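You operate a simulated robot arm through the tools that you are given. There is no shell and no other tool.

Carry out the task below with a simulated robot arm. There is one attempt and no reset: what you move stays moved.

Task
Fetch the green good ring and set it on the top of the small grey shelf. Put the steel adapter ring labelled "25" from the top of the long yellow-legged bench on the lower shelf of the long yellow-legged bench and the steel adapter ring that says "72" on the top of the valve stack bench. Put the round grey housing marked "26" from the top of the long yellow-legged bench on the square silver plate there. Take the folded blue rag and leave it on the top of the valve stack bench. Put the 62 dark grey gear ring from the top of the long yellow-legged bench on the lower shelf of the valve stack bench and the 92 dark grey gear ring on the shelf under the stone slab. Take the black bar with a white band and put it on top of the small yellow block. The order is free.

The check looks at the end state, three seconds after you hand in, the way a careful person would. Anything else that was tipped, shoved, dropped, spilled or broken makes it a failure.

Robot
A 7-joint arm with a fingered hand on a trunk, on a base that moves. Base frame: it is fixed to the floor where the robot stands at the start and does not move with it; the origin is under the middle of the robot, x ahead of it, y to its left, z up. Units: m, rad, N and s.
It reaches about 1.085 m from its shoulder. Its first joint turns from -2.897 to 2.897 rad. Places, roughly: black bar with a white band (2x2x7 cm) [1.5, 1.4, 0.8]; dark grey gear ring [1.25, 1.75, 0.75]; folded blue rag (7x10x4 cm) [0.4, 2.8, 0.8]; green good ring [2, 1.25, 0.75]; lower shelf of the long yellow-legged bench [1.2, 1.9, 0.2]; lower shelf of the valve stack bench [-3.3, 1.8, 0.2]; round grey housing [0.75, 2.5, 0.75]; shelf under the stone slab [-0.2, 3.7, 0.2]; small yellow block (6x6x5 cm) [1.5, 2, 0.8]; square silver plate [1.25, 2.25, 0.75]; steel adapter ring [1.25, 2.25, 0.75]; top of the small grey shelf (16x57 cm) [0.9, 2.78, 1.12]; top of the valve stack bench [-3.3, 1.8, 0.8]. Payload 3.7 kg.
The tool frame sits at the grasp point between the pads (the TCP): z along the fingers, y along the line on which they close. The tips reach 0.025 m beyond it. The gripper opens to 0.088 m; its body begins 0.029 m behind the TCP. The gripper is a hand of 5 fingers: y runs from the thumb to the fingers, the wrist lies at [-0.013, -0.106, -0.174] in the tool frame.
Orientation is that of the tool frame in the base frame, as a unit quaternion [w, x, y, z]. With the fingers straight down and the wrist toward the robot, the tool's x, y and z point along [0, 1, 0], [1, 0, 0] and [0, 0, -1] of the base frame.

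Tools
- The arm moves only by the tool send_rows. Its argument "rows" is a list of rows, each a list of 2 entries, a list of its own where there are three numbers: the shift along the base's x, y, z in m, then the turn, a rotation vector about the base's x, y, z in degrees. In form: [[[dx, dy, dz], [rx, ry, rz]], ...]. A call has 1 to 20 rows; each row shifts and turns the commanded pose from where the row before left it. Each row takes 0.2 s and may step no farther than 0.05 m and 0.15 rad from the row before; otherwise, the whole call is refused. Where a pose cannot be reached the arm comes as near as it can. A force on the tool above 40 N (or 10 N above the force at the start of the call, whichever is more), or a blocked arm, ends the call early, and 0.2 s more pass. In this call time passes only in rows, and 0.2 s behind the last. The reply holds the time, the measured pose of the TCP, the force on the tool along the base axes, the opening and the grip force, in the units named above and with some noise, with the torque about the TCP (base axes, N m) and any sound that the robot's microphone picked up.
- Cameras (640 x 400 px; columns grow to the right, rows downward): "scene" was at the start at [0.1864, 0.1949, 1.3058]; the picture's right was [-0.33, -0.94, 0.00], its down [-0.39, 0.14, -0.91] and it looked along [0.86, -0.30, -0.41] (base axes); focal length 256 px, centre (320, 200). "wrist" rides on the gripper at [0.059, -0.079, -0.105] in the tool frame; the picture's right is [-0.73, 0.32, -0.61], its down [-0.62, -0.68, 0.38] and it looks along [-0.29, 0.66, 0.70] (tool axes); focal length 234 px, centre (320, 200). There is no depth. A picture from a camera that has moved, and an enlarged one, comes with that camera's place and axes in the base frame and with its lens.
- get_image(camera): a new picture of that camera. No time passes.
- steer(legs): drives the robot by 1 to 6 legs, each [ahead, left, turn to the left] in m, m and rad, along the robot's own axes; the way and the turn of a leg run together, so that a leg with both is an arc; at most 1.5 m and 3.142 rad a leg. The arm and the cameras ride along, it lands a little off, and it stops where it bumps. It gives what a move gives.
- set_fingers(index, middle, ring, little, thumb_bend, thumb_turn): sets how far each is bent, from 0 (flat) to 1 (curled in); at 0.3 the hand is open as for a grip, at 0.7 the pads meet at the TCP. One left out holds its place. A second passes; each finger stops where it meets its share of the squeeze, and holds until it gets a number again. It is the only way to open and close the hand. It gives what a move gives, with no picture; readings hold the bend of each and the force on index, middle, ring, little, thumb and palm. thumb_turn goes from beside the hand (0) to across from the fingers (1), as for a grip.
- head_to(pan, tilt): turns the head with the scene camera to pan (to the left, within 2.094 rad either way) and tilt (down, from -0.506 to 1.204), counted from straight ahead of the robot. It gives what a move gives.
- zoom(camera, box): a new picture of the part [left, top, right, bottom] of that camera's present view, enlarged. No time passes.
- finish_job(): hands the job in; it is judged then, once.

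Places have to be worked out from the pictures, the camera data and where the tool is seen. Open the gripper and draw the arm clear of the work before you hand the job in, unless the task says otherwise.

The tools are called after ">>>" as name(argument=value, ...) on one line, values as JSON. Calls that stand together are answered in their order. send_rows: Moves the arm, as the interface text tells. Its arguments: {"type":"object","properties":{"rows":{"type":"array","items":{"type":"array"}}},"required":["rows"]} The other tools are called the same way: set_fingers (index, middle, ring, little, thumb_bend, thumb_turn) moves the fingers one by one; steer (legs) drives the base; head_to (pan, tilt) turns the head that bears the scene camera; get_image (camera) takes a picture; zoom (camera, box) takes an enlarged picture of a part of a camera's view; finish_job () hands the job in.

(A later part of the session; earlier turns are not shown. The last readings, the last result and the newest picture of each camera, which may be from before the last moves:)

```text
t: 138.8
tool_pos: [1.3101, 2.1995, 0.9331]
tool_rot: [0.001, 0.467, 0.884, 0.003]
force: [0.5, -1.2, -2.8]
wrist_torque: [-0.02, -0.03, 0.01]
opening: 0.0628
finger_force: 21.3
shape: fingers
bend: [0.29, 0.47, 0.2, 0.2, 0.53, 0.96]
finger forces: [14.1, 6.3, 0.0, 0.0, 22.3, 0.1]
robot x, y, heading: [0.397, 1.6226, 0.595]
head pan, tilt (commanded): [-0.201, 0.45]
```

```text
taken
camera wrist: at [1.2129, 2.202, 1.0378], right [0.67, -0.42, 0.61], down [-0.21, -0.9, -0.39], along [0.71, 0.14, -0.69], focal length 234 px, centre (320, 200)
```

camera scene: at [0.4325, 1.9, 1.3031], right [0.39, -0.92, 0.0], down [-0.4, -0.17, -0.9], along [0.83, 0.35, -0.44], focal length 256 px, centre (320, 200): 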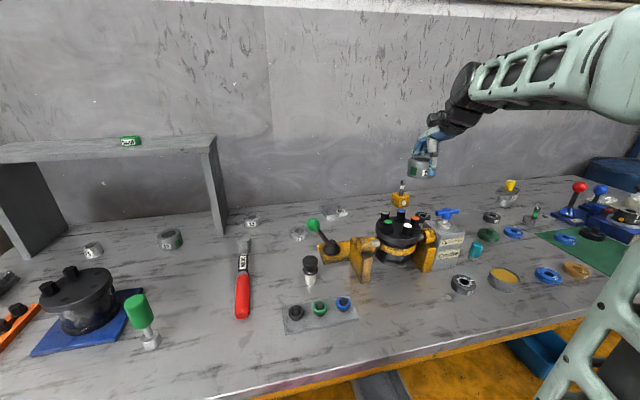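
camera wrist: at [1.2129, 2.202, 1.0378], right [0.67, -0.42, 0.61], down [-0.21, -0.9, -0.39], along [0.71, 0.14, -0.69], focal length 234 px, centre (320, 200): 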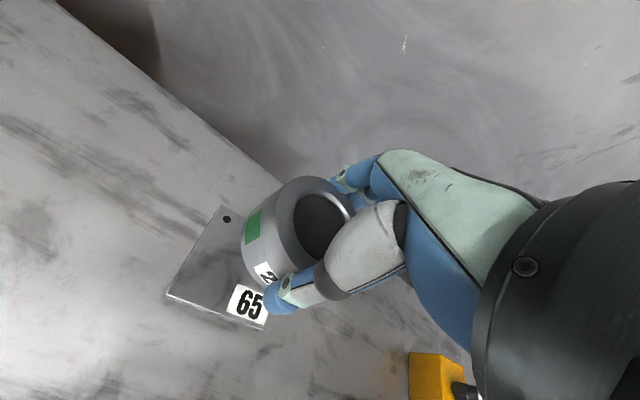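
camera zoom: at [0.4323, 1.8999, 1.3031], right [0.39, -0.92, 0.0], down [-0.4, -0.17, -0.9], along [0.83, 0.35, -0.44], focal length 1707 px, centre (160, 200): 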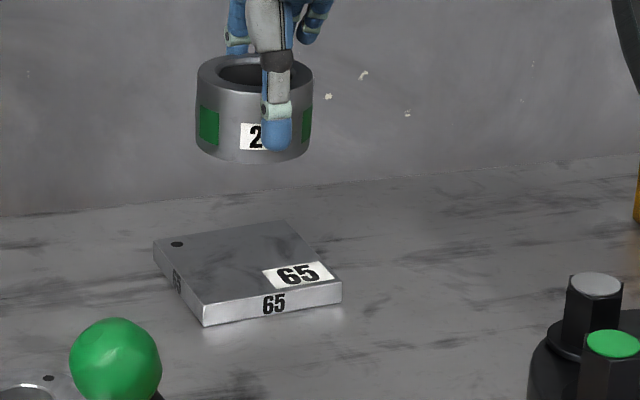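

Aligned over the plate. I lower to 1 cm above contact, then in 2–3 mm steps.

>>> send_rows(rows=[[[-0.002, 0, -0.03], [0, 0, 0]], [[0, 0, -0.025], [0, 0, 0]], [[0, 0, -0.015], [0, 0, 0]]])

>>> zoom(camera="scene", box=[306, 185, 370, 225])

>>> zoom(camera="wrist", box=[140, 150, 380, 340])

```text
t: 139.6
tool_pos: [1.3085, 2.2, 0.8619]
tool_rot: [0.001, 0.467, 0.884, 0.004]
force: [0.0, -0.1, -3.1]
wrist_torque: [-0.02, -0.01, -0.01]
opening: 0.0627
finger_force: 21.0
shape: fingers
bend: [0.29, 0.47, 0.2, 0.2, 0.53, 0.96]
finger forces: [14.2, 6.2, 0.1, 0.1, 22.2, 0.0]
robot x, y, heading: [0.391, 1.6189, 0.591]
head pan, tilt (commanded): [-0.201, 0.45]
```

```text
10.00 times, centred on (338, 205) of scene
camera zoom: at [0.4325, 1.9, 1.303], right [0.39, -0.92, 0.0], down [-0.4, -0.17, -0.9], along [0.83, 0.35, -0.44], focal length 2561 px, centre (140, 150)
```

zoom: 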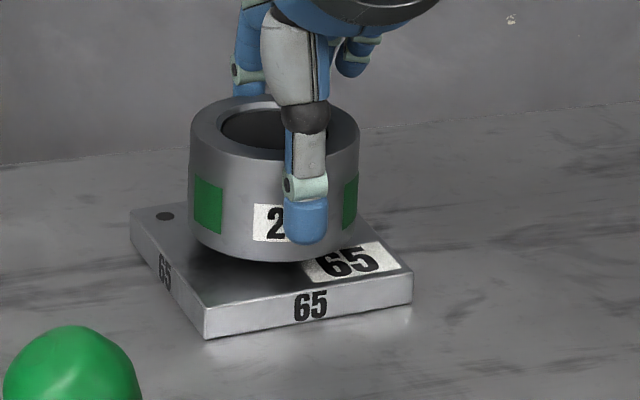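

```text
2.11 times, centred on (260, 245) of wrist
camera zoom: at [1.211, 2.2027, 0.9666], right [0.67, -0.42, 0.61], down [-0.21, -0.9, -0.39], along [0.71, 0.13, -0.69], focal length 493 px, centre (446, 105)
```

zoom: 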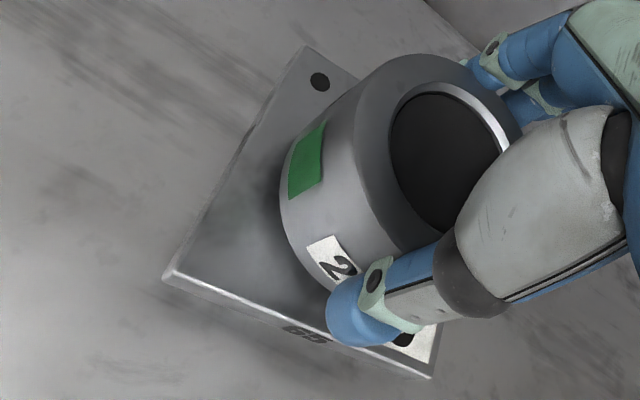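

Both views agree the housing is centred on the plate within ~3 mm. I lower to contact in small steps.

>>> send_rows(rows=[[[0, 0, -0.003], [0, 0, 0]], [[0, 0, -0.003], [0, 0, 0]]])

>>> send_rows(rows=[[[0, 0, -0.002], [0, 0, 0]]])

>>> send_rows(rows=[[[0, 0, -0.002], [0, 0, 0]]])

```text
t: 140.2
tool_pos: [1.3079, 2.2002, 0.8579]
tool_rot: [0.001, 0.468, 0.884, 0.003]
force: [0.8, -0.9, -3.3]
wrist_torque: [-0.07, 0.0, 0.0]
opening: 0.0627
finger_force: 20.7
shape: fingers
bend: [0.29, 0.47, 0.2, 0.2, 0.53, 0.96]
finger forces: [14.2, 6.2, 0.0, 0.0, 22.2, 0.1]
robot x, y, heading: [0.3931, 1.6228, 0.594]
head pan, tilt (commanded): [-0.201, 0.45]
```

```text
t: 140.6
tool_pos: [1.3083, 2.2006, 0.8563]
tool_rot: [0.001, 0.467, 0.884, 0.003]
force: [-0.4, 0.0, -1.4]
wrist_torque: [-0.04, -0.03, -0.01]
opening: 0.063
finger_force: 21.8
shape: fingers
bend: [0.29, 0.47, 0.2, 0.2, 0.53, 0.96]
finger forces: [14.2, 6.3, 0.1, 0.0, 22.5, 0.0]
robot x, y, heading: [0.392, 1.6203, 0.597]
head pan, tilt (commanded): [-0.201, 0.45]
```

```text
t: 141.0
tool_pos: [1.3079, 2.2004, 0.8547]
tool_rot: [0.002, 0.467, 0.884, 0.004]
force: [-0.8, -0.2, 4.8]
wrist_torque: [0.06, -0.21, 0.0]
opening: 0.0625
finger_force: 22.9
shape: fingers
bend: [0.29, 0.47, 0.2, 0.2, 0.53, 0.96]
finger forces: [14.6, 7.1, 0.0, 0.0, 23.5, 0.0]
robot x, y, heading: [0.3948, 1.6211, 0.594]
head pan, tilt (commanded): [-0.201, 0.45]
```

Touching with light force. I open the hand and lift away.

>>> set_fingers(index=0.2, middle=0.2, thumb_bend=0.2)

>>> zoom(camera="scene", box=[306, 185, 370, 225])

>>> send_rows(rows=[[[0, 0, 0.02], [0, 0, 0]], [[0, 0, 0.04], [0, 0, 0]], [[0, 0, 0.045], [0, 0, 0]], [[0, 0, 0.045], [0, 0, 0]], [[-0.02, -0.03, 0.03], [0, 0, 0]]])

>>> get_image(camera="wrist")

>>> zoom(camera="scene", box=[306, 185, 370, 225])

```text
t: 142.0
tool_pos: [1.3074, 2.1997, 0.853]
tool_rot: [0.001, 0.467, 0.884, 0.003]
force: [-0.3, 0.0, 0.4]
wrist_torque: [-0.01, 0.01, 0.02]
opening: 0.1031
finger_force: 0.0
shape: fingers
bend: [0.2, 0.2, 0.2, 0.2, 0.2, 0.97]
finger forces: [0.1, 0.0, 0.0, 0.1, 0.0, 0.0]
robot x, y, heading: [0.3911, 1.6235, 0.593]
head pan, tilt (commanded): [-0.201, 0.45]
```

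```text
10.00 times, centred on (338, 205) of scene
camera zoom: at [0.4324, 1.9, 1.3031], right [0.39, -0.92, 0.0], down [-0.4, -0.17, -0.9], along [0.83, 0.35, -0.44], focal length 2561 px, centre (140, 150)
```

zoom: 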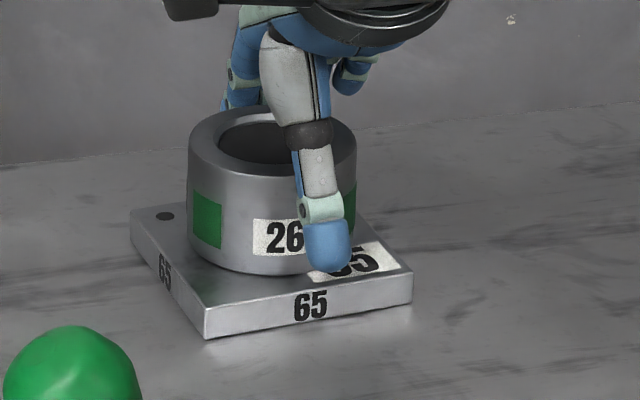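

```text
t: 143.2
tool_pos: [1.2877, 2.171, 1.0331]
tool_rot: [-0.001, 0.467, 0.884, 0.002]
force: [-0.3, -1.0, -1.0]
wrist_torque: [0.0, 0.05, 0.01]
opening: 0.1035
finger_force: 0.1
shape: fingers
bend: [0.2, 0.2, 0.2, 0.2, 0.2, 0.97]
finger forces: [0.1, 0.0, 0.1, 0.0, 0.1, 0.0]
robot x, y, heading: [0.3968, 1.6252, 0.597]
head pan, tilt (commanded): [-0.201, 0.45]
```

```text
taken
camera wrist: at [1.1899, 2.1736, 1.1381], right [0.68, -0.42, 0.61], down [-0.21, -0.9, -0.39], along [0.71, 0.13, -0.69], focal length 234 px, centre (320, 200)
```

wrist: 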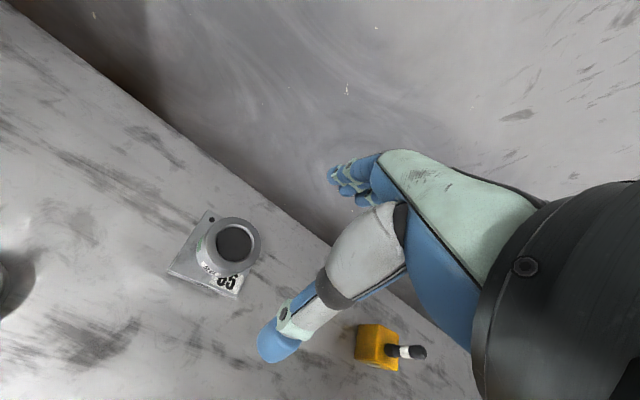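

```text
10.00 times, centred on (338, 205) of scene
camera zoom: at [0.4326, 1.9002, 1.303], right [0.39, -0.92, 0.0], down [-0.4, -0.17, -0.9], along [0.83, 0.35, -0.44], focal length 2561 px, centre (140, 150)
```

zoom: 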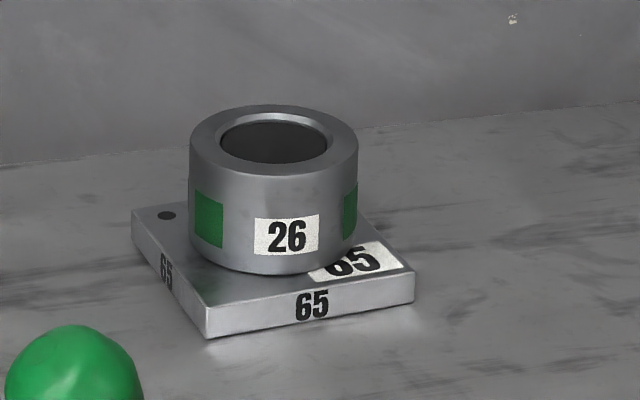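

Housing "26" sits on the silver plate and the bar still stands on the block. Next the steel ring "72" behind the cradle's green lever: I retract, shift the base left, and reset finger opening to 0.3.

>>> send_rows(rows=[[[0, 0, 0.045], [0, 0, 0]], [[-0.0354, -0.0241, 0.015], [0, 0, 0]], [[-0.0354, -0.0241, 0.015], [0, 0, 0]], [[-0.0354, -0.0241, 0], [0, 0, 0]], [[-0.0354, -0.0241, 0], [0, 0, 0]], [[-0.0354, -0.0241, 0], [0, 0, 0]], [[-0.0354, -0.0241, 0], [0, 0, 0]], [[-0.0354, -0.0241, 0], [0, 0, 0]]])

>>> steer(legs=[[0.0, 0.35, 0]])

>>> set_fingers(index=0.3, middle=0.3, ring=0.3, little=0.3, thumb_bend=0.3)

>>> get_image(camera="scene")

>>> get_image(camera="wrist")

```text
t: 145.0
tool_pos: [1.0406, 1.9997, 1.1094]
tool_rot: [0.0, 0.467, 0.884, 0.003]
force: [-0.6, -0.1, -0.3]
wrist_torque: [-0.01, 0.05, 0.04]
opening: 0.1035
finger_force: 0.1
shape: fingers
bend: [0.2, 0.2, 0.2, 0.2, 0.2, 0.97]
finger forces: [0.0, 0.1, 0.0, 0.0, 0.0, 0.0]
robot x, y, heading: [0.3905, 1.6197, 0.598]
head pan, tilt (commanded): [-0.201, 0.45]
```

```text
t: 147.2
tool_pos: [0.8516, 2.2832, 1.1098]
tool_rot: [0.001, 0.47, 0.883, 0.003]
force: [-0.7, -0.1, -0.1]
wrist_torque: [0.04, -0.03, 0.01]
opening: 0.1033
finger_force: 0.0
shape: fingers
bend: [0.2, 0.2, 0.2, 0.2, 0.2, 0.97]
finger forces: [0.1, 0.1, 0.0, 0.0, 0.1, 0.1]
robot x, y, heading: [0.1978, 1.9051, 0.587]
head pan, tilt (commanded): [-0.201, 0.45]
```

```text
t: 148.2
tool_pos: [0.85, 2.2817, 1.1103]
tool_rot: [0.001, 0.47, 0.882, 0.003]
force: [-0.9, 0.4, 0.8]
wrist_torque: [0.01, -0.01, -0.03]
opening: 0.0852
finger_force: 0.1
shape: fingers
bend: [0.3, 0.3, 0.3, 0.3, 0.3, 0.97]
finger forces: [0.1, 0.0, 0.0, 0.0, 0.0, 0.0]
robot x, y, heading: [0.1981, 1.9055, 0.593]
head pan, tilt (commanded): [-0.201, 0.45]
```

```text
taken
camera scene: at [0.2411, 2.1857, 1.3031], right [0.38, -0.93, 0.0], down [-0.4, -0.17, -0.9], along [0.83, 0.34, -0.44], focal length 256 px, centre (320, 200)
```

scene: 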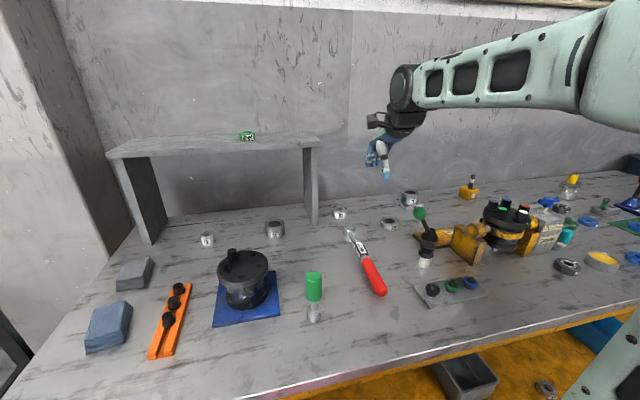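

```text
taken
camera wrist: at [0.7529, 2.2859, 1.2153], right [0.67, -0.43, 0.61], down [-0.22, -0.9, -0.39], along [0.71, 0.13, -0.69], focal length 234 px, centre (320, 200)
```

wrist: 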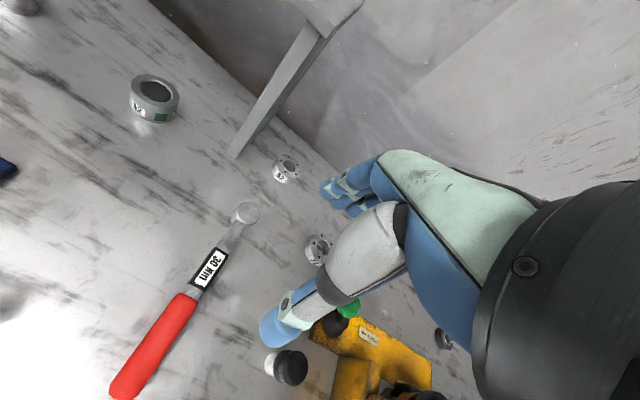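

I zoom on the steel rings near the green lever to confirm which says 72 and measure it.

>>> zoom(camera="scene", box=[320, 190, 448, 270])

>>> zoom(camera="scene", box=[370, 205, 434, 245])

```text
5.00 times, centred on (384, 230) of scene
camera zoom: at [0.2411, 2.1857, 1.3031], right [0.38, -0.93, 0.0], down [-0.4, -0.17, -0.9], along [0.83, 0.34, -0.44], focal length 1280 px, centre (0, 50)
```

zoom: 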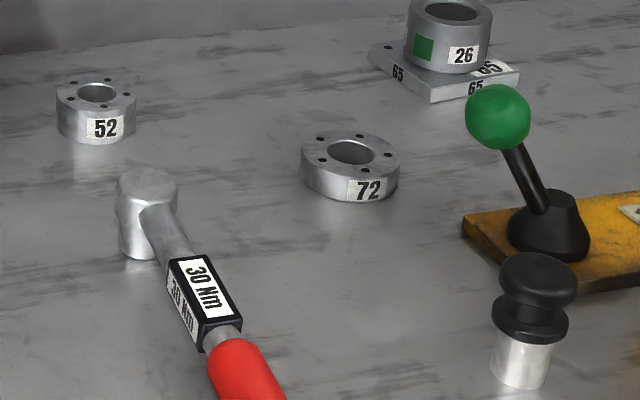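

```text
10.00 times, centred on (402, 225) of scene
camera zoom: at [0.2411, 2.1857, 1.3031], right [0.38, -0.93, 0.0], down [-0.4, -0.17, -0.9], along [0.83, 0.34, -0.44], focal length 2561 px, centre (-500, -50)
```

zoom: 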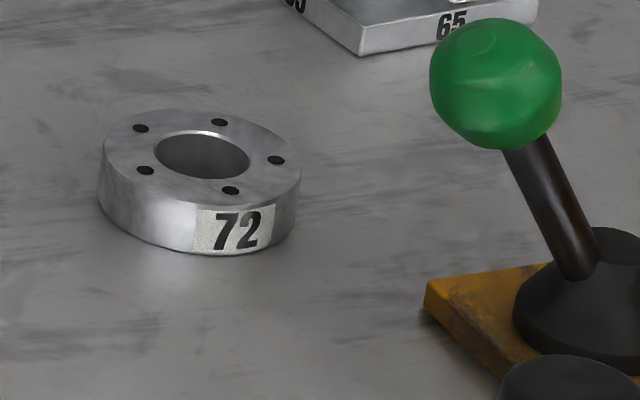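

Ring "72" centre ≈ (1.101, 2.258), ~74 mm wide, 20 mm tall; lever ball at (1.04, 2.165, top 0.92). I'll approach with the hand yawed so the wrist passes left of the lever.

>>> set_fingers(index=0.2, middle=0.2, ring=0.2, little=0.2, thumb_bend=0.2)

>>> send_rows(rows=[[[0.0418, -0.0045, 0], [0, 0, -7.6]], [[0.0418, -0.0045, 0], [0, 0, -7.6]], [[0.0418, -0.0045, 0], [0, 0, -7.6]], [[0.0418, -0.0045, 0], [0, 0, -7.6]], [[0.0418, -0.0045, 0], [0, 0, -7.6]], [[0.0418, -0.0045, 0], [0, 0, -7.6]], [[0, 0, -0.045], [0, 0, 0]], [[0, 0, -0.045], [0, 0, 0]]])

>>> get_image(camera="wrist")

>>> zoom(camera="scene", box=[340, 140, 468, 240])

```text
t: 149.2
tool_pos: [0.8507, 2.2826, 1.1101]
tool_rot: [0.001, 0.47, 0.883, 0.004]
force: [0.3, 0.4, 0.1]
wrist_torque: [-0.05, 0.03, -0.01]
opening: 0.1034
finger_force: 0.0
shape: fingers
bend: [0.2, 0.2, 0.2, 0.2, 0.2, 0.97]
finger forces: [0.1, 0.0, 0.0, 0.0, 0.0, 0.0]
robot x, y, heading: [0.1964, 1.9072, 0.588]
head pan, tilt (commanded): [-0.201, 0.45]
```

```text
t: 151.0
tool_pos: [1.1005, 2.2555, 1.0205]
tool_rot: [0.002, 0.776, 0.631, 0.003]
force: [0.3, 0.8, 0.5]
wrist_torque: [0.03, 0.04, 0.0]
opening: 0.1034
finger_force: 0.1
shape: fingers
bend: [0.2, 0.2, 0.2, 0.2, 0.2, 0.97]
finger forces: [0.0, 0.1, 0.0, 0.1, 0.0, 0.0]
robot x, y, heading: [0.2014, 1.9064, 0.587]
head pan, tilt (commanded): [-0.201, 0.45]
```

```text
taken
camera wrist: at [1.0353, 2.3277, 1.1263], right [0.16, -0.78, 0.61], down [-0.79, -0.47, -0.39], along [0.59, -0.42, -0.69], focal length 234 px, centre (320, 200)
```

wrist: 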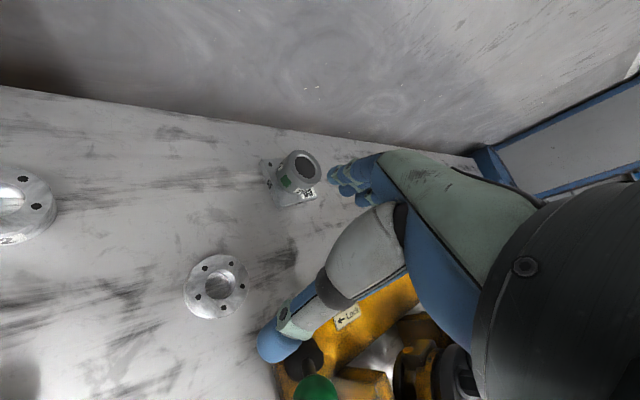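

```text
4.00 times, centred on (404, 190) of scene
camera zoom: at [0.241, 2.1856, 1.3031], right [0.38, -0.93, 0.0], down [-0.4, -0.17, -0.9], along [0.83, 0.34, -0.44], focal length 1024 px, centre (-16, 240)
```

zoom: 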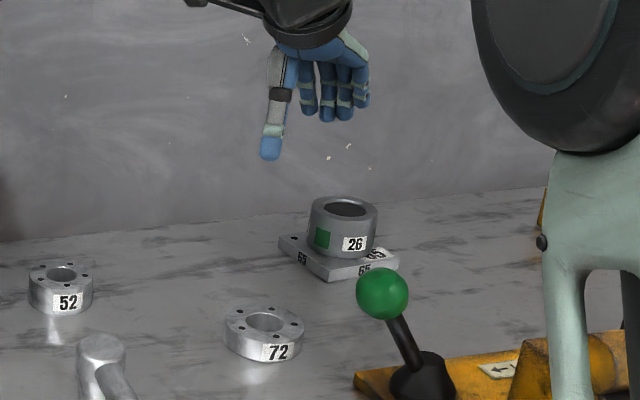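

I zoom in the wrist view for the ring's centre.

>>> zoom(camera="wrist", box=[160, 240, 280, 340])

```text
4.00 times, centred on (220, 290) of wrist
camera zoom: at [1.0353, 2.3277, 1.1263], right [0.16, -0.78, 0.61], down [-0.79, -0.47, -0.39], along [0.59, -0.42, -0.69], focal length 937 px, centre (720, -160)
```

zoom: 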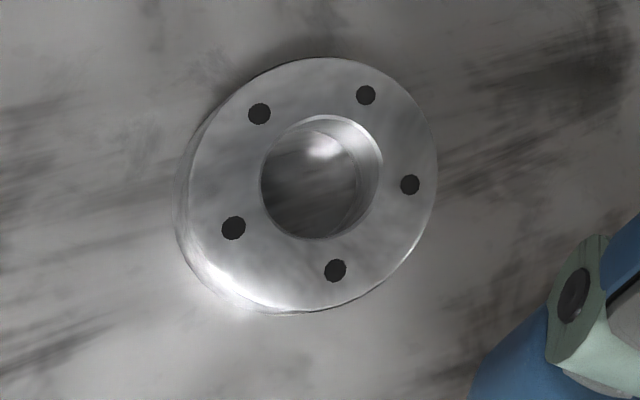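

Ring centre (1.099, 2.258). I descend around it in two stages, checking the lever clearance.

>>> send_rows(rows=[[[-0.002, -0.0005, -0.04], [0, 0, 0]], [[0, 0, -0.045], [0, 0, 0]], [[0, 0, -0.04], [0, 0, 0]]])

>>> get_image(camera="wrist")

>>> zoom(camera="scene", box=[340, 160, 468, 240])

```text
t: 151.8
tool_pos: [1.0972, 2.2526, 0.895]
tool_rot: [0.001, 0.775, 0.631, 0.004]
force: [-0.2, 0.3, 0.2]
wrist_torque: [0.02, 0.0, 0.0]
opening: 0.1034
finger_force: 0.1
shape: fingers
bend: [0.2, 0.2, 0.2, 0.2, 0.2, 0.97]
finger forces: [0.0, 0.0, 0.0, 0.1, 0.0, 0.0]
robot x, y, heading: [0.2009, 1.9057, 0.589]
head pan, tilt (commanded): [-0.201, 0.45]
```

```text
taken
camera wrist: at [1.0314, 2.3257, 1.0007], right [0.17, -0.78, 0.61], down [-0.79, -0.47, -0.39], along [0.59, -0.42, -0.69], focal length 234 px, centre (320, 200)
```

wrist: 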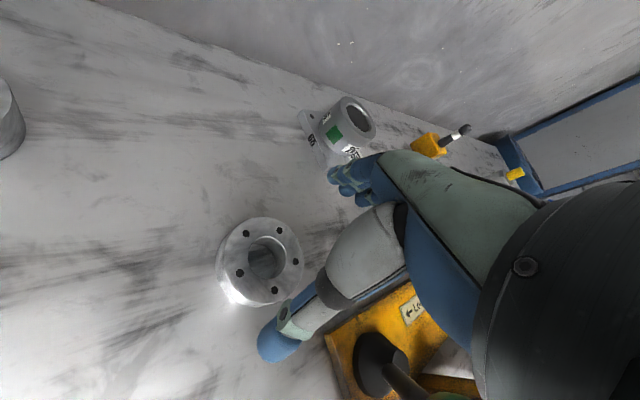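

```text
5.00 times, centred on (404, 200) of scene
camera zoom: at [0.241, 2.1855, 1.3031], right [0.38, -0.93, 0.0], down [-0.4, -0.17, -0.9], along [0.83, 0.34, -0.44], focal length 1280 px, centre (-100, 200)
```

zoom: 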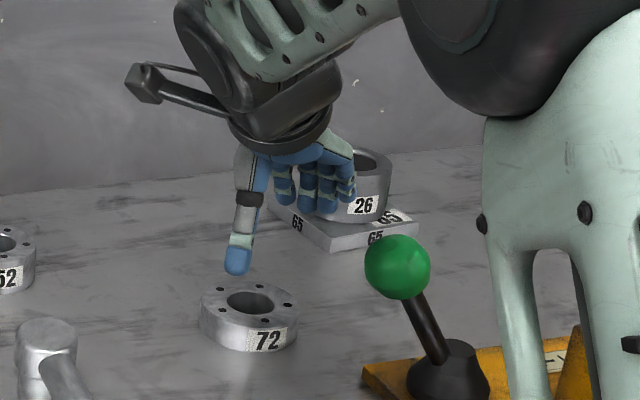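

Clear of the lever. I descend the final 66 mm and close the fingers.

>>> send_rows(rows=[[[0, 0.002, -0.035], [0, 0, 0]], [[0, 0, -0.031], [0, 0, 0]]])

>>> get_image(camera="wrist")

>>> zoom(camera="scene", box=[340, 160, 468, 240])

```text
t: 152.4
tool_pos: [1.0992, 2.2552, 0.8286]
tool_rot: [0.002, 0.776, 0.631, 0.004]
force: [0.0, -0.1, 0.1]
wrist_torque: [-0.01, 0.03, 0.0]
opening: 0.1034
finger_force: 0.1
shape: fingers
bend: [0.2, 0.2, 0.2, 0.2, 0.2, 0.97]
finger forces: [0.1, 0.0, 0.0, 0.1, 0.0, 0.0]
robot x, y, heading: [0.1976, 1.9083, 0.591]
head pan, tilt (commanded): [-0.201, 0.45]
```

```text
taken
camera wrist: at [1.0329, 2.328, 0.9346], right [0.16, -0.78, 0.61], down [-0.79, -0.47, -0.39], along [0.59, -0.42, -0.69], focal length 234 px, centre (320, 200)
```

wrist: 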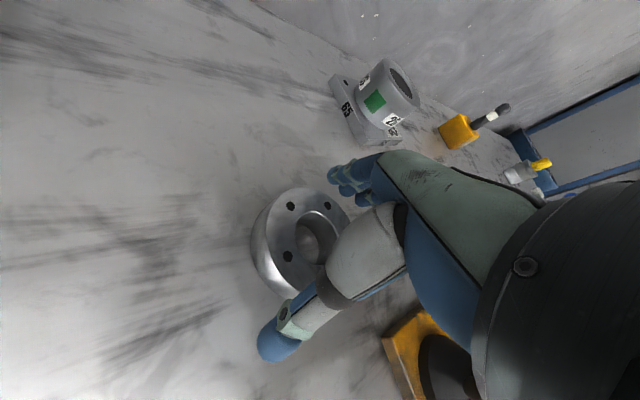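

```text
5.00 times, centred on (404, 200) of scene
camera zoom: at [0.241, 2.1856, 1.3031], right [0.38, -0.93, 0.0], down [-0.4, -0.17, -0.9], along [0.83, 0.34, -0.44], focal length 1280 px, centre (-100, 200)
```

zoom: 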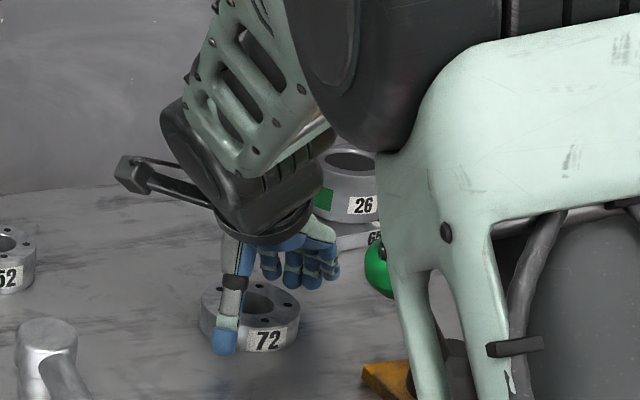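

Hand straddles the ring. Closing index, middle and thumb.

>>> set_fingers(index=0.7, middle=0.7, thumb_bend=0.7)

>>> send_rows(rows=[[[0, 0, 0.02], [0, 0, 0]], [[0, 0, 0.03], [0, 0, 0]]])

>>> get_image(camera="wrist")

>>> zoom(camera="scene", box=[340, 160, 468, 240])

```text
t: 153.4
tool_pos: [1.0983, 2.2549, 0.8299]
tool_rot: [0.002, 0.775, 0.632, 0.004]
force: [2.5, -0.7, 2.5]
wrist_torque: [-0.12, -0.29, -0.01]
opening: 0.0632
finger_force: 15.4
shape: fingers
bend: [0.39, 0.47, 0.2, 0.2, 0.41, 0.96]
finger forces: [9.8, 6.9, 0.0, 0.0, 14.1, 0.0]
robot x, y, heading: [0.198, 1.904, 0.593]
head pan, tilt (commanded): [-0.201, 0.45]
```

```text
t: 154.0
tool_pos: [1.0982, 2.256, 0.879]
tool_rot: [0.001, 0.775, 0.632, 0.002]
force: [-0.7, -0.4, -4.5]
wrist_torque: [0.0, 0.0, -0.01]
opening: 0.0633
finger_force: 14.1
shape: fingers
bend: [0.4, 0.48, 0.2, 0.2, 0.41, 0.96]
finger forces: [7.9, 5.5, 0.1, 0.0, 14.6, 0.0]
robot x, y, heading: [0.1995, 1.9051, 0.59]
head pan, tilt (commanded): [-0.201, 0.45]
```

```text
taken
camera wrist: at [1.0333, 2.3292, 0.9835], right [0.17, -0.78, 0.61], down [-0.79, -0.47, -0.39], along [0.59, -0.42, -0.69], focal length 234 px, centre (320, 200)
```

wrist: 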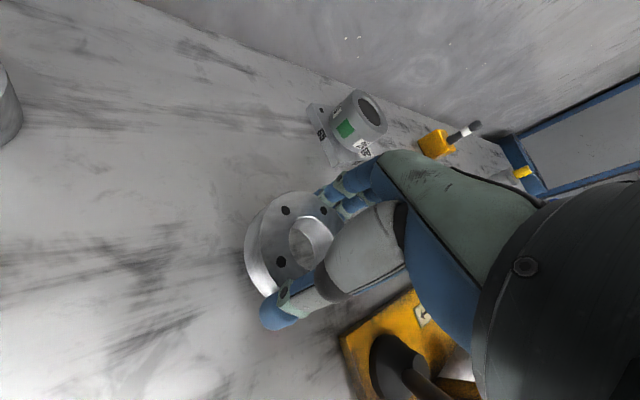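

```text
5.00 times, centred on (404, 200) of scene
camera zoom: at [0.2414, 2.1859, 1.303], right [0.38, -0.92, 0.0], down [-0.4, -0.17, -0.9], along [0.83, 0.34, -0.44], focal length 1280 px, centre (-100, 200)
```

zoom: 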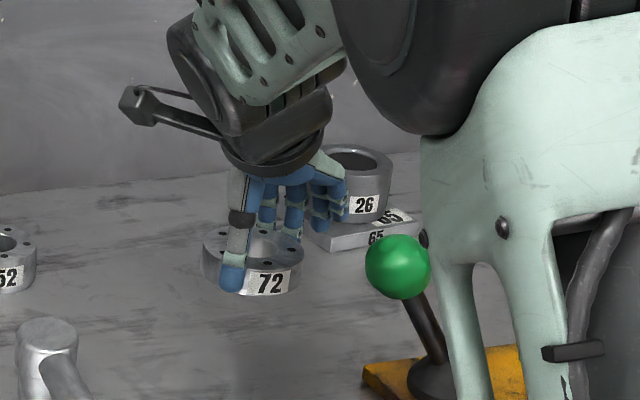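

Ring "72" is held (weight ~4.5 N). I raise it, turn the hand back in line with the robot and retract for carrying.

>>> send_rows(rows=[[[0, 0, 0.045], [0, 0, 0]], [[0, 0, 0.045], [0, 0, 0]], [[0, 0, 0.045], [0, 0, 0]], [[0, 0, 0.045], [0, 0, 0]], [[0, 0, 0.045], [0, 0, 0]], [[-0.04, 0.005, 0.01], [0, 0, 7.5]], [[-0.04, 0.005, 0.0], [0, 0, 7.5]], [[-0.04, 0.005, 0.0], [0, 0, 7.5]], [[-0.04, 0.005, 0.0], [0, 0, 7.5]], [[-0.04, 0.0, 0.0], [0, 0, 7.5]], [[-0.04, 0.0, 0.0], [0, 0, 7.5]]])

>>> get_image(camera="wrist")

>>> head_to(pan=1.6, tilt=0.5)

>>> get_image(camera="scene")

```text
t: 156.4
tool_pos: [0.861, 2.2754, 1.1137]
tool_rot: [0.001, 0.473, 0.881, 0.002]
force: [-0.1, 0.1, -5.5]
wrist_torque: [0.0, -0.03, 0.02]
opening: 0.0631
finger_force: 13.3
shape: fingers
bend: [0.4, 0.49, 0.2, 0.2, 0.41, 0.96]
finger forces: [8.0, 5.8, 0.0, 0.1, 14.1, 0.0]
robot x, y, heading: [0.2007, 1.9058, 0.591]
head pan, tilt (commanded): [-0.201, 0.45]
```

```text
taken
camera wrist: at [0.762, 2.2796, 1.218], right [0.67, -0.43, 0.61], down [-0.22, -0.89, -0.39], along [0.71, 0.12, -0.69], focal length 234 px, centre (320, 200)
```

wrist: 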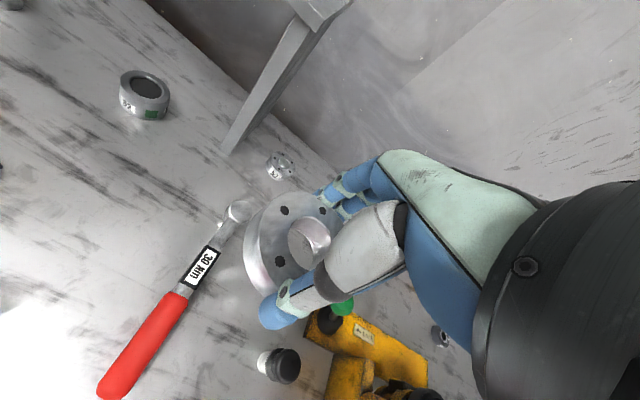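

```text
t: 158.2
tool_pos: [0.8602, 2.2742, 1.1149]
tool_rot: [0.0, 0.475, 0.88, 0.003]
force: [0.0, 0.6, -4.0]
wrist_torque: [-0.02, -0.04, 0.0]
opening: 0.0627
finger_force: 13.6
shape: fingers
bend: [0.4, 0.49, 0.2, 0.2, 0.41, 0.96]
finger forces: [8.0, 5.7, 0.0, 0.0, 14.2, 0.1]
robot x, y, heading: [0.1991, 1.9088, 0.591]
head pan, tilt (commanded): [1.6, 0.499]
```

```text
taken
camera scene: at [0.1034, 2.2249, 1.2986], right [0.81, 0.58, 0.0], down [0.28, -0.39, -0.88], along [-0.51, 0.71, -0.48], focal length 256 px, centre (320, 200)
```

scene: 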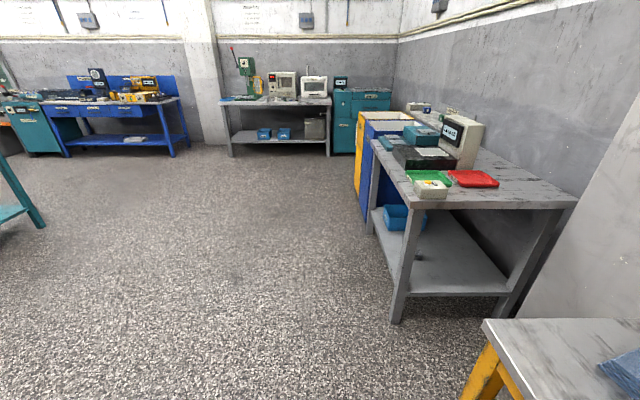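

The grey stone-slab bench with its lower shelf is visible to the left. Now I back away from the long bench and turn toward the valve stack bench.

>>> steer(legs=[[-0.45, 0.0, 0], [0, 0, 1.25], [0, 0, 1.25]])

>>> head_to(pan=0.2, tilt=0.35)

>>> get_image(camera="scene")

>>> head_to(pan=0.9, tilt=0.5)

>>> get_image(camera="scene")

```text
t: 167.2
tool_pos: [-0.9205, 1.7469, 1.1149]
tool_rot: [-0.003, -0.693, 0.721, 0.002]
force: [-0.1, 0.1, -4.5]
wrist_torque: [-0.01, 0.0, -0.01]
opening: 0.0617
finger_force: 12.7
shape: fingers
bend: [0.41, 0.5, 0.2, 0.2, 0.41, 0.96]
finger forces: [7.4, 5.4, 0.1, 0.1, 12.3, 0.1]
robot x, y, heading: [-0.1684, 1.6599, 3.115]
head pan, tilt (commanded): [1.6, 0.499]
```

```text
t: 168.7
tool_pos: [-0.9204, 1.7457, 1.1143]
tool_rot: [-0.002, -0.693, 0.721, 0.001]
force: [-0.5, 0.2, -4.6]
wrist_torque: [0.04, 0.03, 0.02]
opening: 0.062
finger_force: 12.7
shape: fingers
bend: [0.41, 0.5, 0.2, 0.2, 0.41, 0.96]
finger forces: [7.4, 5.3, 0.1, 0.1, 12.4, 0.0]
robot x, y, heading: [-0.1688, 1.6613, 3.114]
head pan, tilt (commanded): [0.201, 0.351]
```

```text
taken
camera scene: at [-0.3686, 1.424, 1.3122], right [-0.17, 0.99, 0.0], down [0.34, 0.06, -0.94], along [-0.93, -0.16, -0.34], focal length 256 px, centre (320, 200)
```

scene: 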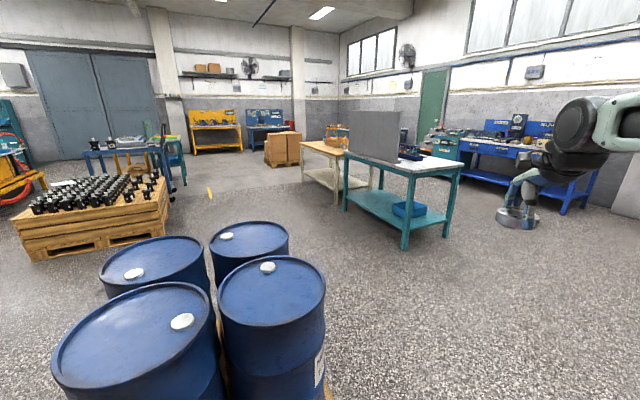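

```text
t: 169.8
tool_pos: [-0.9204, 1.7469, 1.1133]
tool_rot: [-0.003, -0.693, 0.721, 0.001]
force: [-0.2, 0.4, -5.6]
wrist_torque: [0.0, 0.0, -0.02]
opening: 0.0621
finger_force: 12.5
shape: fingers
bend: [0.41, 0.5, 0.2, 0.2, 0.41, 0.96]
finger forces: [7.4, 5.4, 0.0, 0.0, 12.3, 0.0]
robot x, y, heading: [-0.1647, 1.6602, 3.107]
head pan, tilt (commanded): [0.901, 0.499]
```

```text
taken
camera scene: at [-0.3356, 1.3703, 1.2986], right [-0.76, 0.64, 0.0], down [0.31, 0.37, -0.88], along [-0.57, -0.67, -0.48], focal length 256 px, centre (320, 200)
```

scene: 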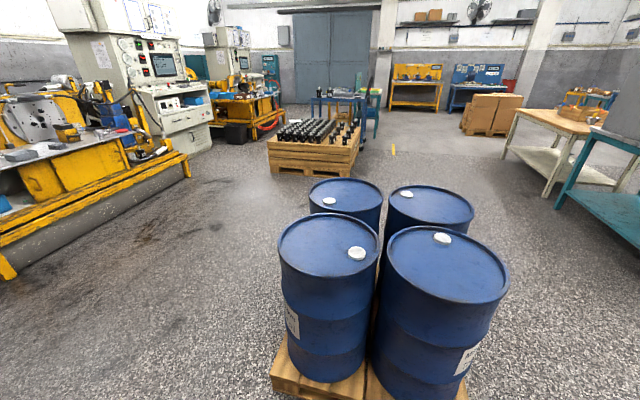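

The drums are left of the path; the teal valve stack bench is ahead-right with a grey panel on it. I shift right to pass clear of the drums and drive forward 1.2 m, then look again.

>>> steer(legs=[[0.0, -0.6, 0], [1.2, 0, 0]])

>>> head_to(pan=0.2, tilt=0.4)

>>> get_image(camera="scene")

```text
t: 178.9
tool_pos: [-2.1165, 2.367, 1.1128]
tool_rot: [-0.002, -0.695, 0.719, 0.001]
force: [0.2, -0.9, -4.9]
wrist_torque: [-0.02, 0.01, 0.0]
opening: 0.0622
finger_force: 12.0
shape: fingers
bend: [0.41, 0.5, 0.2, 0.2, 0.41, 0.96]
finger forces: [7.4, 5.3, 0.0, 0.0, 12.4, 0.0]
robot x, y, heading: [-1.3681, 2.2855, 3.113]
head pan, tilt (commanded): [0.901, 0.499]
```

```text
t: 179.9
tool_pos: [-2.1163, 2.3663, 1.1127]
tool_rot: [-0.002, -0.695, 0.719, 0.001]
force: [-0.4, -0.3, -5.2]
wrist_torque: [0.01, -0.01, 0.02]
opening: 0.062
finger_force: 12.5
shape: fingers
bend: [0.41, 0.5, 0.2, 0.2, 0.41, 0.96]
finger forces: [7.4, 5.4, 0.0, 0.1, 12.4, 0.1]
robot x, y, heading: [-1.3642, 2.2837, 3.115]
head pan, tilt (commanded): [0.201, 0.4]
```

```text
taken
camera scene: at [-1.5627, 2.046, 1.3077], right [-0.17, 0.98, 0.0], down [0.38, 0.07, -0.92], along [-0.91, -0.16, -0.39], focal length 256 px, centre (320, 200)
```

scene: 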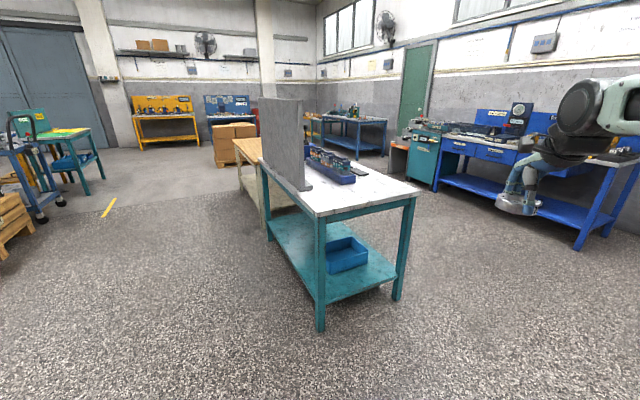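

The valve bench's near short side faces me with free white surface; the valve stack and panel are on its left. I turn to line up with its length and approach in two legs.

>>> steer(legs=[[0, 0, 0.671], [0.25, -0.8, 0]])

>>> head_to(pan=-0.1, tilt=0.5)

>>> get_image(camera="scene")

```text
t: 186.1
tool_pos: [-2.6751, 2.3481, 1.1134]
tool_rot: [0.003, 0.894, -0.449, -0.001]
force: [0.0, -0.2, -5.5]
wrist_torque: [-0.03, 0.05, 0.01]
opening: 0.0618
finger_force: 12.2
shape: fingers
bend: [0.41, 0.5, 0.2, 0.2, 0.41, 0.96]
finger forces: [7.4, 5.3, 0.0, 0.1, 12.2, 0.1]
robot x, y, heading: [-2.0355, 2.7553, -2.495]
head pan, tilt (commanded): [0.201, 0.4]
```

```text
t: 186.9
tool_pos: [-2.6736, 2.3477, 1.114]
tool_rot: [0.003, 0.894, -0.449, -0.001]
force: [-0.1, 0.4, -5.1]
wrist_torque: [0.02, 0.01, -0.01]
opening: 0.0619
finger_force: 12.8
shape: fingers
bend: [0.41, 0.5, 0.2, 0.2, 0.41, 0.96]
finger forces: [7.4, 5.3, 0.0, 0.0, 12.3, 0.1]
robot x, y, heading: [-2.0369, 2.7503, -2.499]
head pan, tilt (commanded): [-0.099, 0.499]
```

```text
taken
camera scene: at [-2.0586, 2.466, 1.2986], right [-0.52, 0.85, 0.0], down [0.41, 0.25, -0.88], along [-0.75, -0.46, -0.48], focal length 256 px, centre (320, 200)
```

scene: 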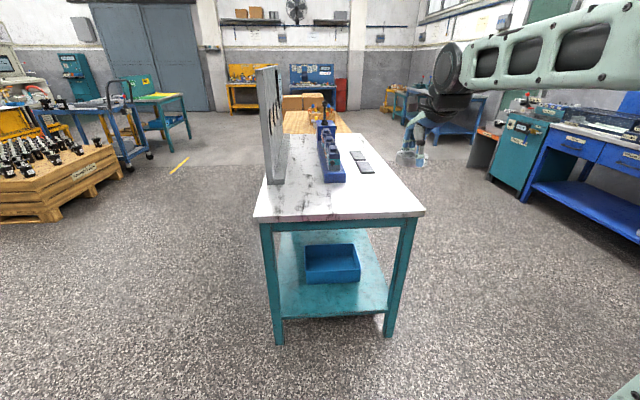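

Clear view: free surface on the near-right part of the white top. I drive forward 0.38 m so the ring is over that spot.

>>> steer(legs=[[0.38, 0.0, 0]])

>>> get_image(camera="wrist")

>>> head_to(pan=-0.4, tilt=0.6)

>>> get_image(camera="scene")

```text
t: 189.4
tool_pos: [-2.9827, 2.11, 1.1141]
tool_rot: [0.003, 0.894, -0.448, 0.0]
force: [-0.5, 0.1, -5.3]
wrist_torque: [0.03, 0.0, 0.03]
opening: 0.0616
finger_force: 12.2
shape: fingers
bend: [0.41, 0.5, 0.2, 0.2, 0.41, 0.96]
finger forces: [7.4, 5.4, 0.0, 0.0, 12.1, 0.0]
robot x, y, heading: [-2.3454, 2.5173, -2.49]
head pan, tilt (commanded): [-0.099, 0.499]
```

```text
taken
camera wrist: at [-2.8828, 2.1097, 1.2184], right [-0.69, 0.39, 0.61], down [0.17, 0.91, -0.39], along [-0.7, -0.17, -0.69], focal length 234 px, centre (320, 200)
```

wrist: 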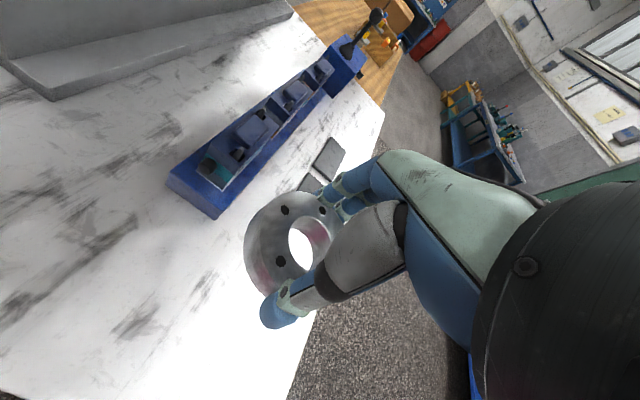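

```text
t: 190.2
tool_pos: [-2.983, 2.1087, 1.1137]
tool_rot: [0.003, 0.895, -0.446, 0.0]
force: [0.2, -0.2, -5.0]
wrist_torque: [0.01, 0.02, 0.03]
opening: 0.062
finger_force: 12.3
shape: fingers
bend: [0.41, 0.5, 0.2, 0.2, 0.41, 0.96]
finger forces: [7.4, 5.4, 0.0, 0.1, 12.2, 0.0]
robot x, y, heading: [-2.3456, 2.5188, -2.486]
head pan, tilt (commanded): [-0.4, 0.6]
```

```text
taken
camera scene: at [-2.3751, 2.2558, 1.2895], right [-0.25, 0.97, 0.0], down [0.55, 0.14, -0.83], along [-0.8, -0.21, -0.56], focal length 256 px, centre (320, 200)
```

scene: 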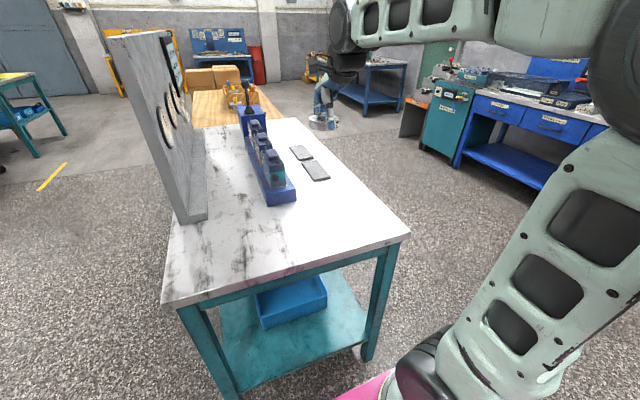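

Ring hovers over the free near-right area. I shift slightly and lower toward the top in stages.

>>> send_rows(rows=[[[0.004, 0.021, -0.04], [0, 0, 0]], [[0.004, 0.021, -0.04], [0, 0, 0]], [[0, 0, -0.045], [0, 0, 0]], [[0, 0, -0.045], [0, 0, 0]], [[0, 0, -0.045], [0, 0, 0]]])

>>> get_image(camera="wrist")

>>> zoom(camera="scene", box=[240, 100, 440, 240])

```text
t: 191.4
tool_pos: [-2.973, 2.151, 0.8968]
tool_rot: [0.003, 0.894, -0.447, -0.001]
force: [0.2, 0.3, -4.1]
wrist_torque: [-0.02, 0.03, -0.02]
opening: 0.0615
finger_force: 12.7
shape: fingers
bend: [0.41, 0.5, 0.2, 0.2, 0.41, 0.96]
finger forces: [7.4, 5.4, 0.0, 0.0, 12.3, 0.1]
robot x, y, heading: [-2.3466, 2.5179, -2.484]
head pan, tilt (commanded): [-0.4, 0.6]
```

```text
taken
camera wrist: at [-2.8738, 2.1518, 1.0017], right [-0.69, 0.39, 0.61], down [0.17, 0.91, -0.39], along [-0.7, -0.17, -0.69], focal length 234 px, centre (320, 200)
```

wrist: 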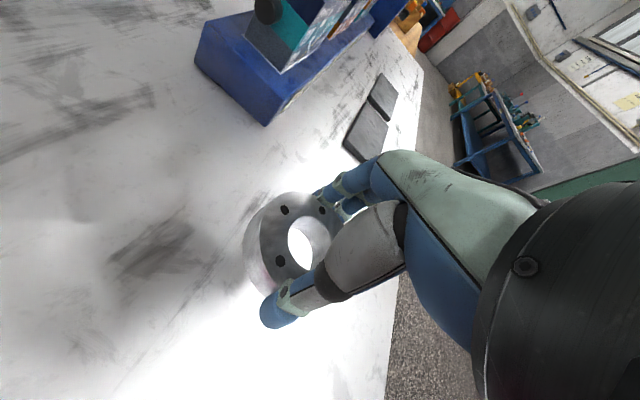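

```text
2.86 times, centred on (340, 170) of scene
camera zoom: at [-2.375, 2.256, 1.2895], right [-0.25, 0.97, 0.0], down [0.55, 0.14, -0.83], along [-0.8, -0.21, -0.56], focal length 732 px, centre (263, 286)
```

zoom: 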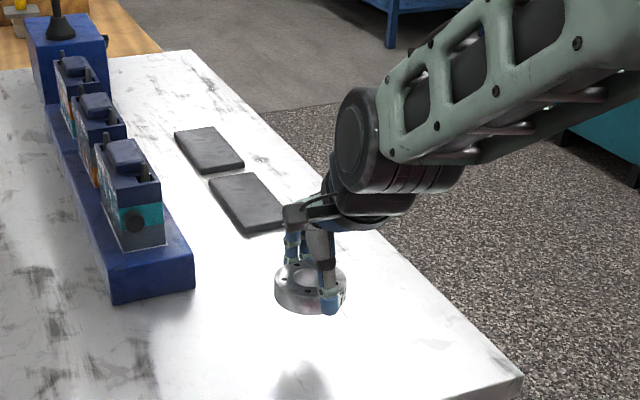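

Plenty of free space around. I lower to ~5 mm above, then step to contact.

>>> send_rows(rows=[[[0, 0, -0.03], [0, 0, 0]], [[0, 0, -0.025], [0, 0, 0]]])

>>> send_rows(rows=[[[0, 0, -0.004], [0, 0, 0]]])

>>> send_rows(rows=[[[0, 0, -0.003], [0, 0, 0]]])

>>> zoom(camera="scene", box=[300, 150, 380, 220])

```text
t: 192.0
tool_pos: [-2.9751, 2.1508, 0.8436]
tool_rot: [0.003, 0.894, -0.447, -0.001]
force: [-0.1, -0.8, -4.7]
wrist_torque: [0.02, 0.02, 0.01]
opening: 0.0617
finger_force: 12.7
shape: fingers
bend: [0.41, 0.5, 0.2, 0.2, 0.41, 0.96]
finger forces: [7.4, 5.3, 0.1, 0.0, 12.1, 0.1]
robot x, y, heading: [-2.3461, 2.5174, -2.491]
head pan, tilt (commanded): [-0.4, 0.6]
```

```text
t: 192.4
tool_pos: [-2.9759, 2.1501, 0.8393]
tool_rot: [0.002, 0.894, -0.447, 0.0]
force: [0.1, 1.2, -5.1]
wrist_torque: [0.02, 0.06, 0.0]
opening: 0.0614
finger_force: 12.1
shape: fingers
bend: [0.41, 0.5, 0.2, 0.2, 0.41, 0.96]
finger forces: [7.3, 5.3, 0.0, 0.1, 12.0, 0.1]
robot x, y, heading: [-2.3466, 2.5174, -2.485]
head pan, tilt (commanded): [-0.4, 0.6]
```

```text
t: 192.8
tool_pos: [-2.9741, 2.1512, 0.8365]
tool_rot: [0.003, 0.895, -0.447, -0.001]
force: [0.1, -1.0, -5.6]
wrist_torque: [0.02, -0.03, 0.03]
opening: 0.0615
finger_force: 12.5
shape: fingers
bend: [0.41, 0.5, 0.2, 0.2, 0.41, 0.96]
finger forces: [7.4, 5.3, 0.0, 0.0, 12.1, 0.0]
robot x, y, heading: [-2.3492, 2.5179, -2.489]
head pan, tilt (commanded): [-0.4, 0.6]
```

```text
5.71 times, centred on (340, 185) of scene
camera zoom: at [-2.3751, 2.2558, 1.2895], right [-0.25, 0.97, 0.0], down [0.55, 0.14, -0.82], along [-0.8, -0.21, -0.57], focal length 1463 px, centre (206, 286)
```

zoom: 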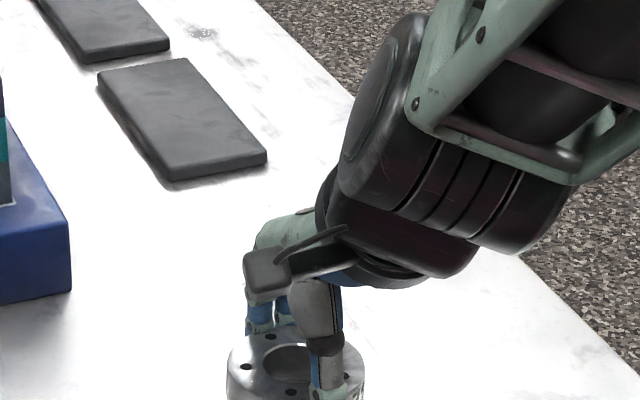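

Not touching yet at 0.8365; I keep stepping down.

>>> send_rows(rows=[[[0, 0, -0.003], [0, 0, 0]]])

>>> send_rows(rows=[[[0, 0, -0.002], [0, 0, 0]]])

>>> send_rows(rows=[[[0, 0, -0.002], [0, 0, 0]]])

```text
t: 193.2
tool_pos: [-2.9748, 2.151, 0.8328]
tool_rot: [0.003, 0.894, -0.447, -0.001]
force: [-0.1, -0.1, -5.3]
wrist_torque: [-0.04, 0.01, 0.02]
opening: 0.0614
finger_force: 12.3
shape: fingers
bend: [0.41, 0.5, 0.2, 0.2, 0.41, 0.96]
finger forces: [7.4, 5.3, 0.0, 0.0, 11.9, 0.1]
robot x, y, heading: [-2.3473, 2.5179, -2.493]
head pan, tilt (commanded): [-0.4, 0.6]
```

```text
t: 193.6
tool_pos: [-2.9763, 2.1503, 0.8322]
tool_rot: [0.004, 0.895, -0.447, -0.001]
force: [1.3, -0.3, 1.7]
wrist_torque: [-0.09, 0.16, -0.01]
opening: 0.0615
finger_force: 14.2
shape: fingers
bend: [0.41, 0.5, 0.2, 0.2, 0.41, 0.96]
finger forces: [7.6, 5.8, 0.0, 0.0, 13.8, 0.0]
robot x, y, heading: [-2.3443, 2.5195, -2.493]
head pan, tilt (commanded): [-0.4, 0.6]
```

```text
t: 194.0
tool_pos: [-2.9739, 2.1501, 0.8296]
tool_rot: [0.004, 0.894, -0.448, -0.001]
force: [0.8, -0.4, 9.2]
wrist_torque: [-0.26, 0.34, 0.06]
opening: 0.0615
finger_force: 14.9
shape: fingers
bend: [0.41, 0.5, 0.2, 0.2, 0.41, 0.96]
finger forces: [8.4, 6.5, 0.0, 0.0, 14.5, 0.0]
robot x, y, heading: [-2.3437, 2.5168, -2.49]
head pan, tilt (commanded): [-0.4, 0.6]
```

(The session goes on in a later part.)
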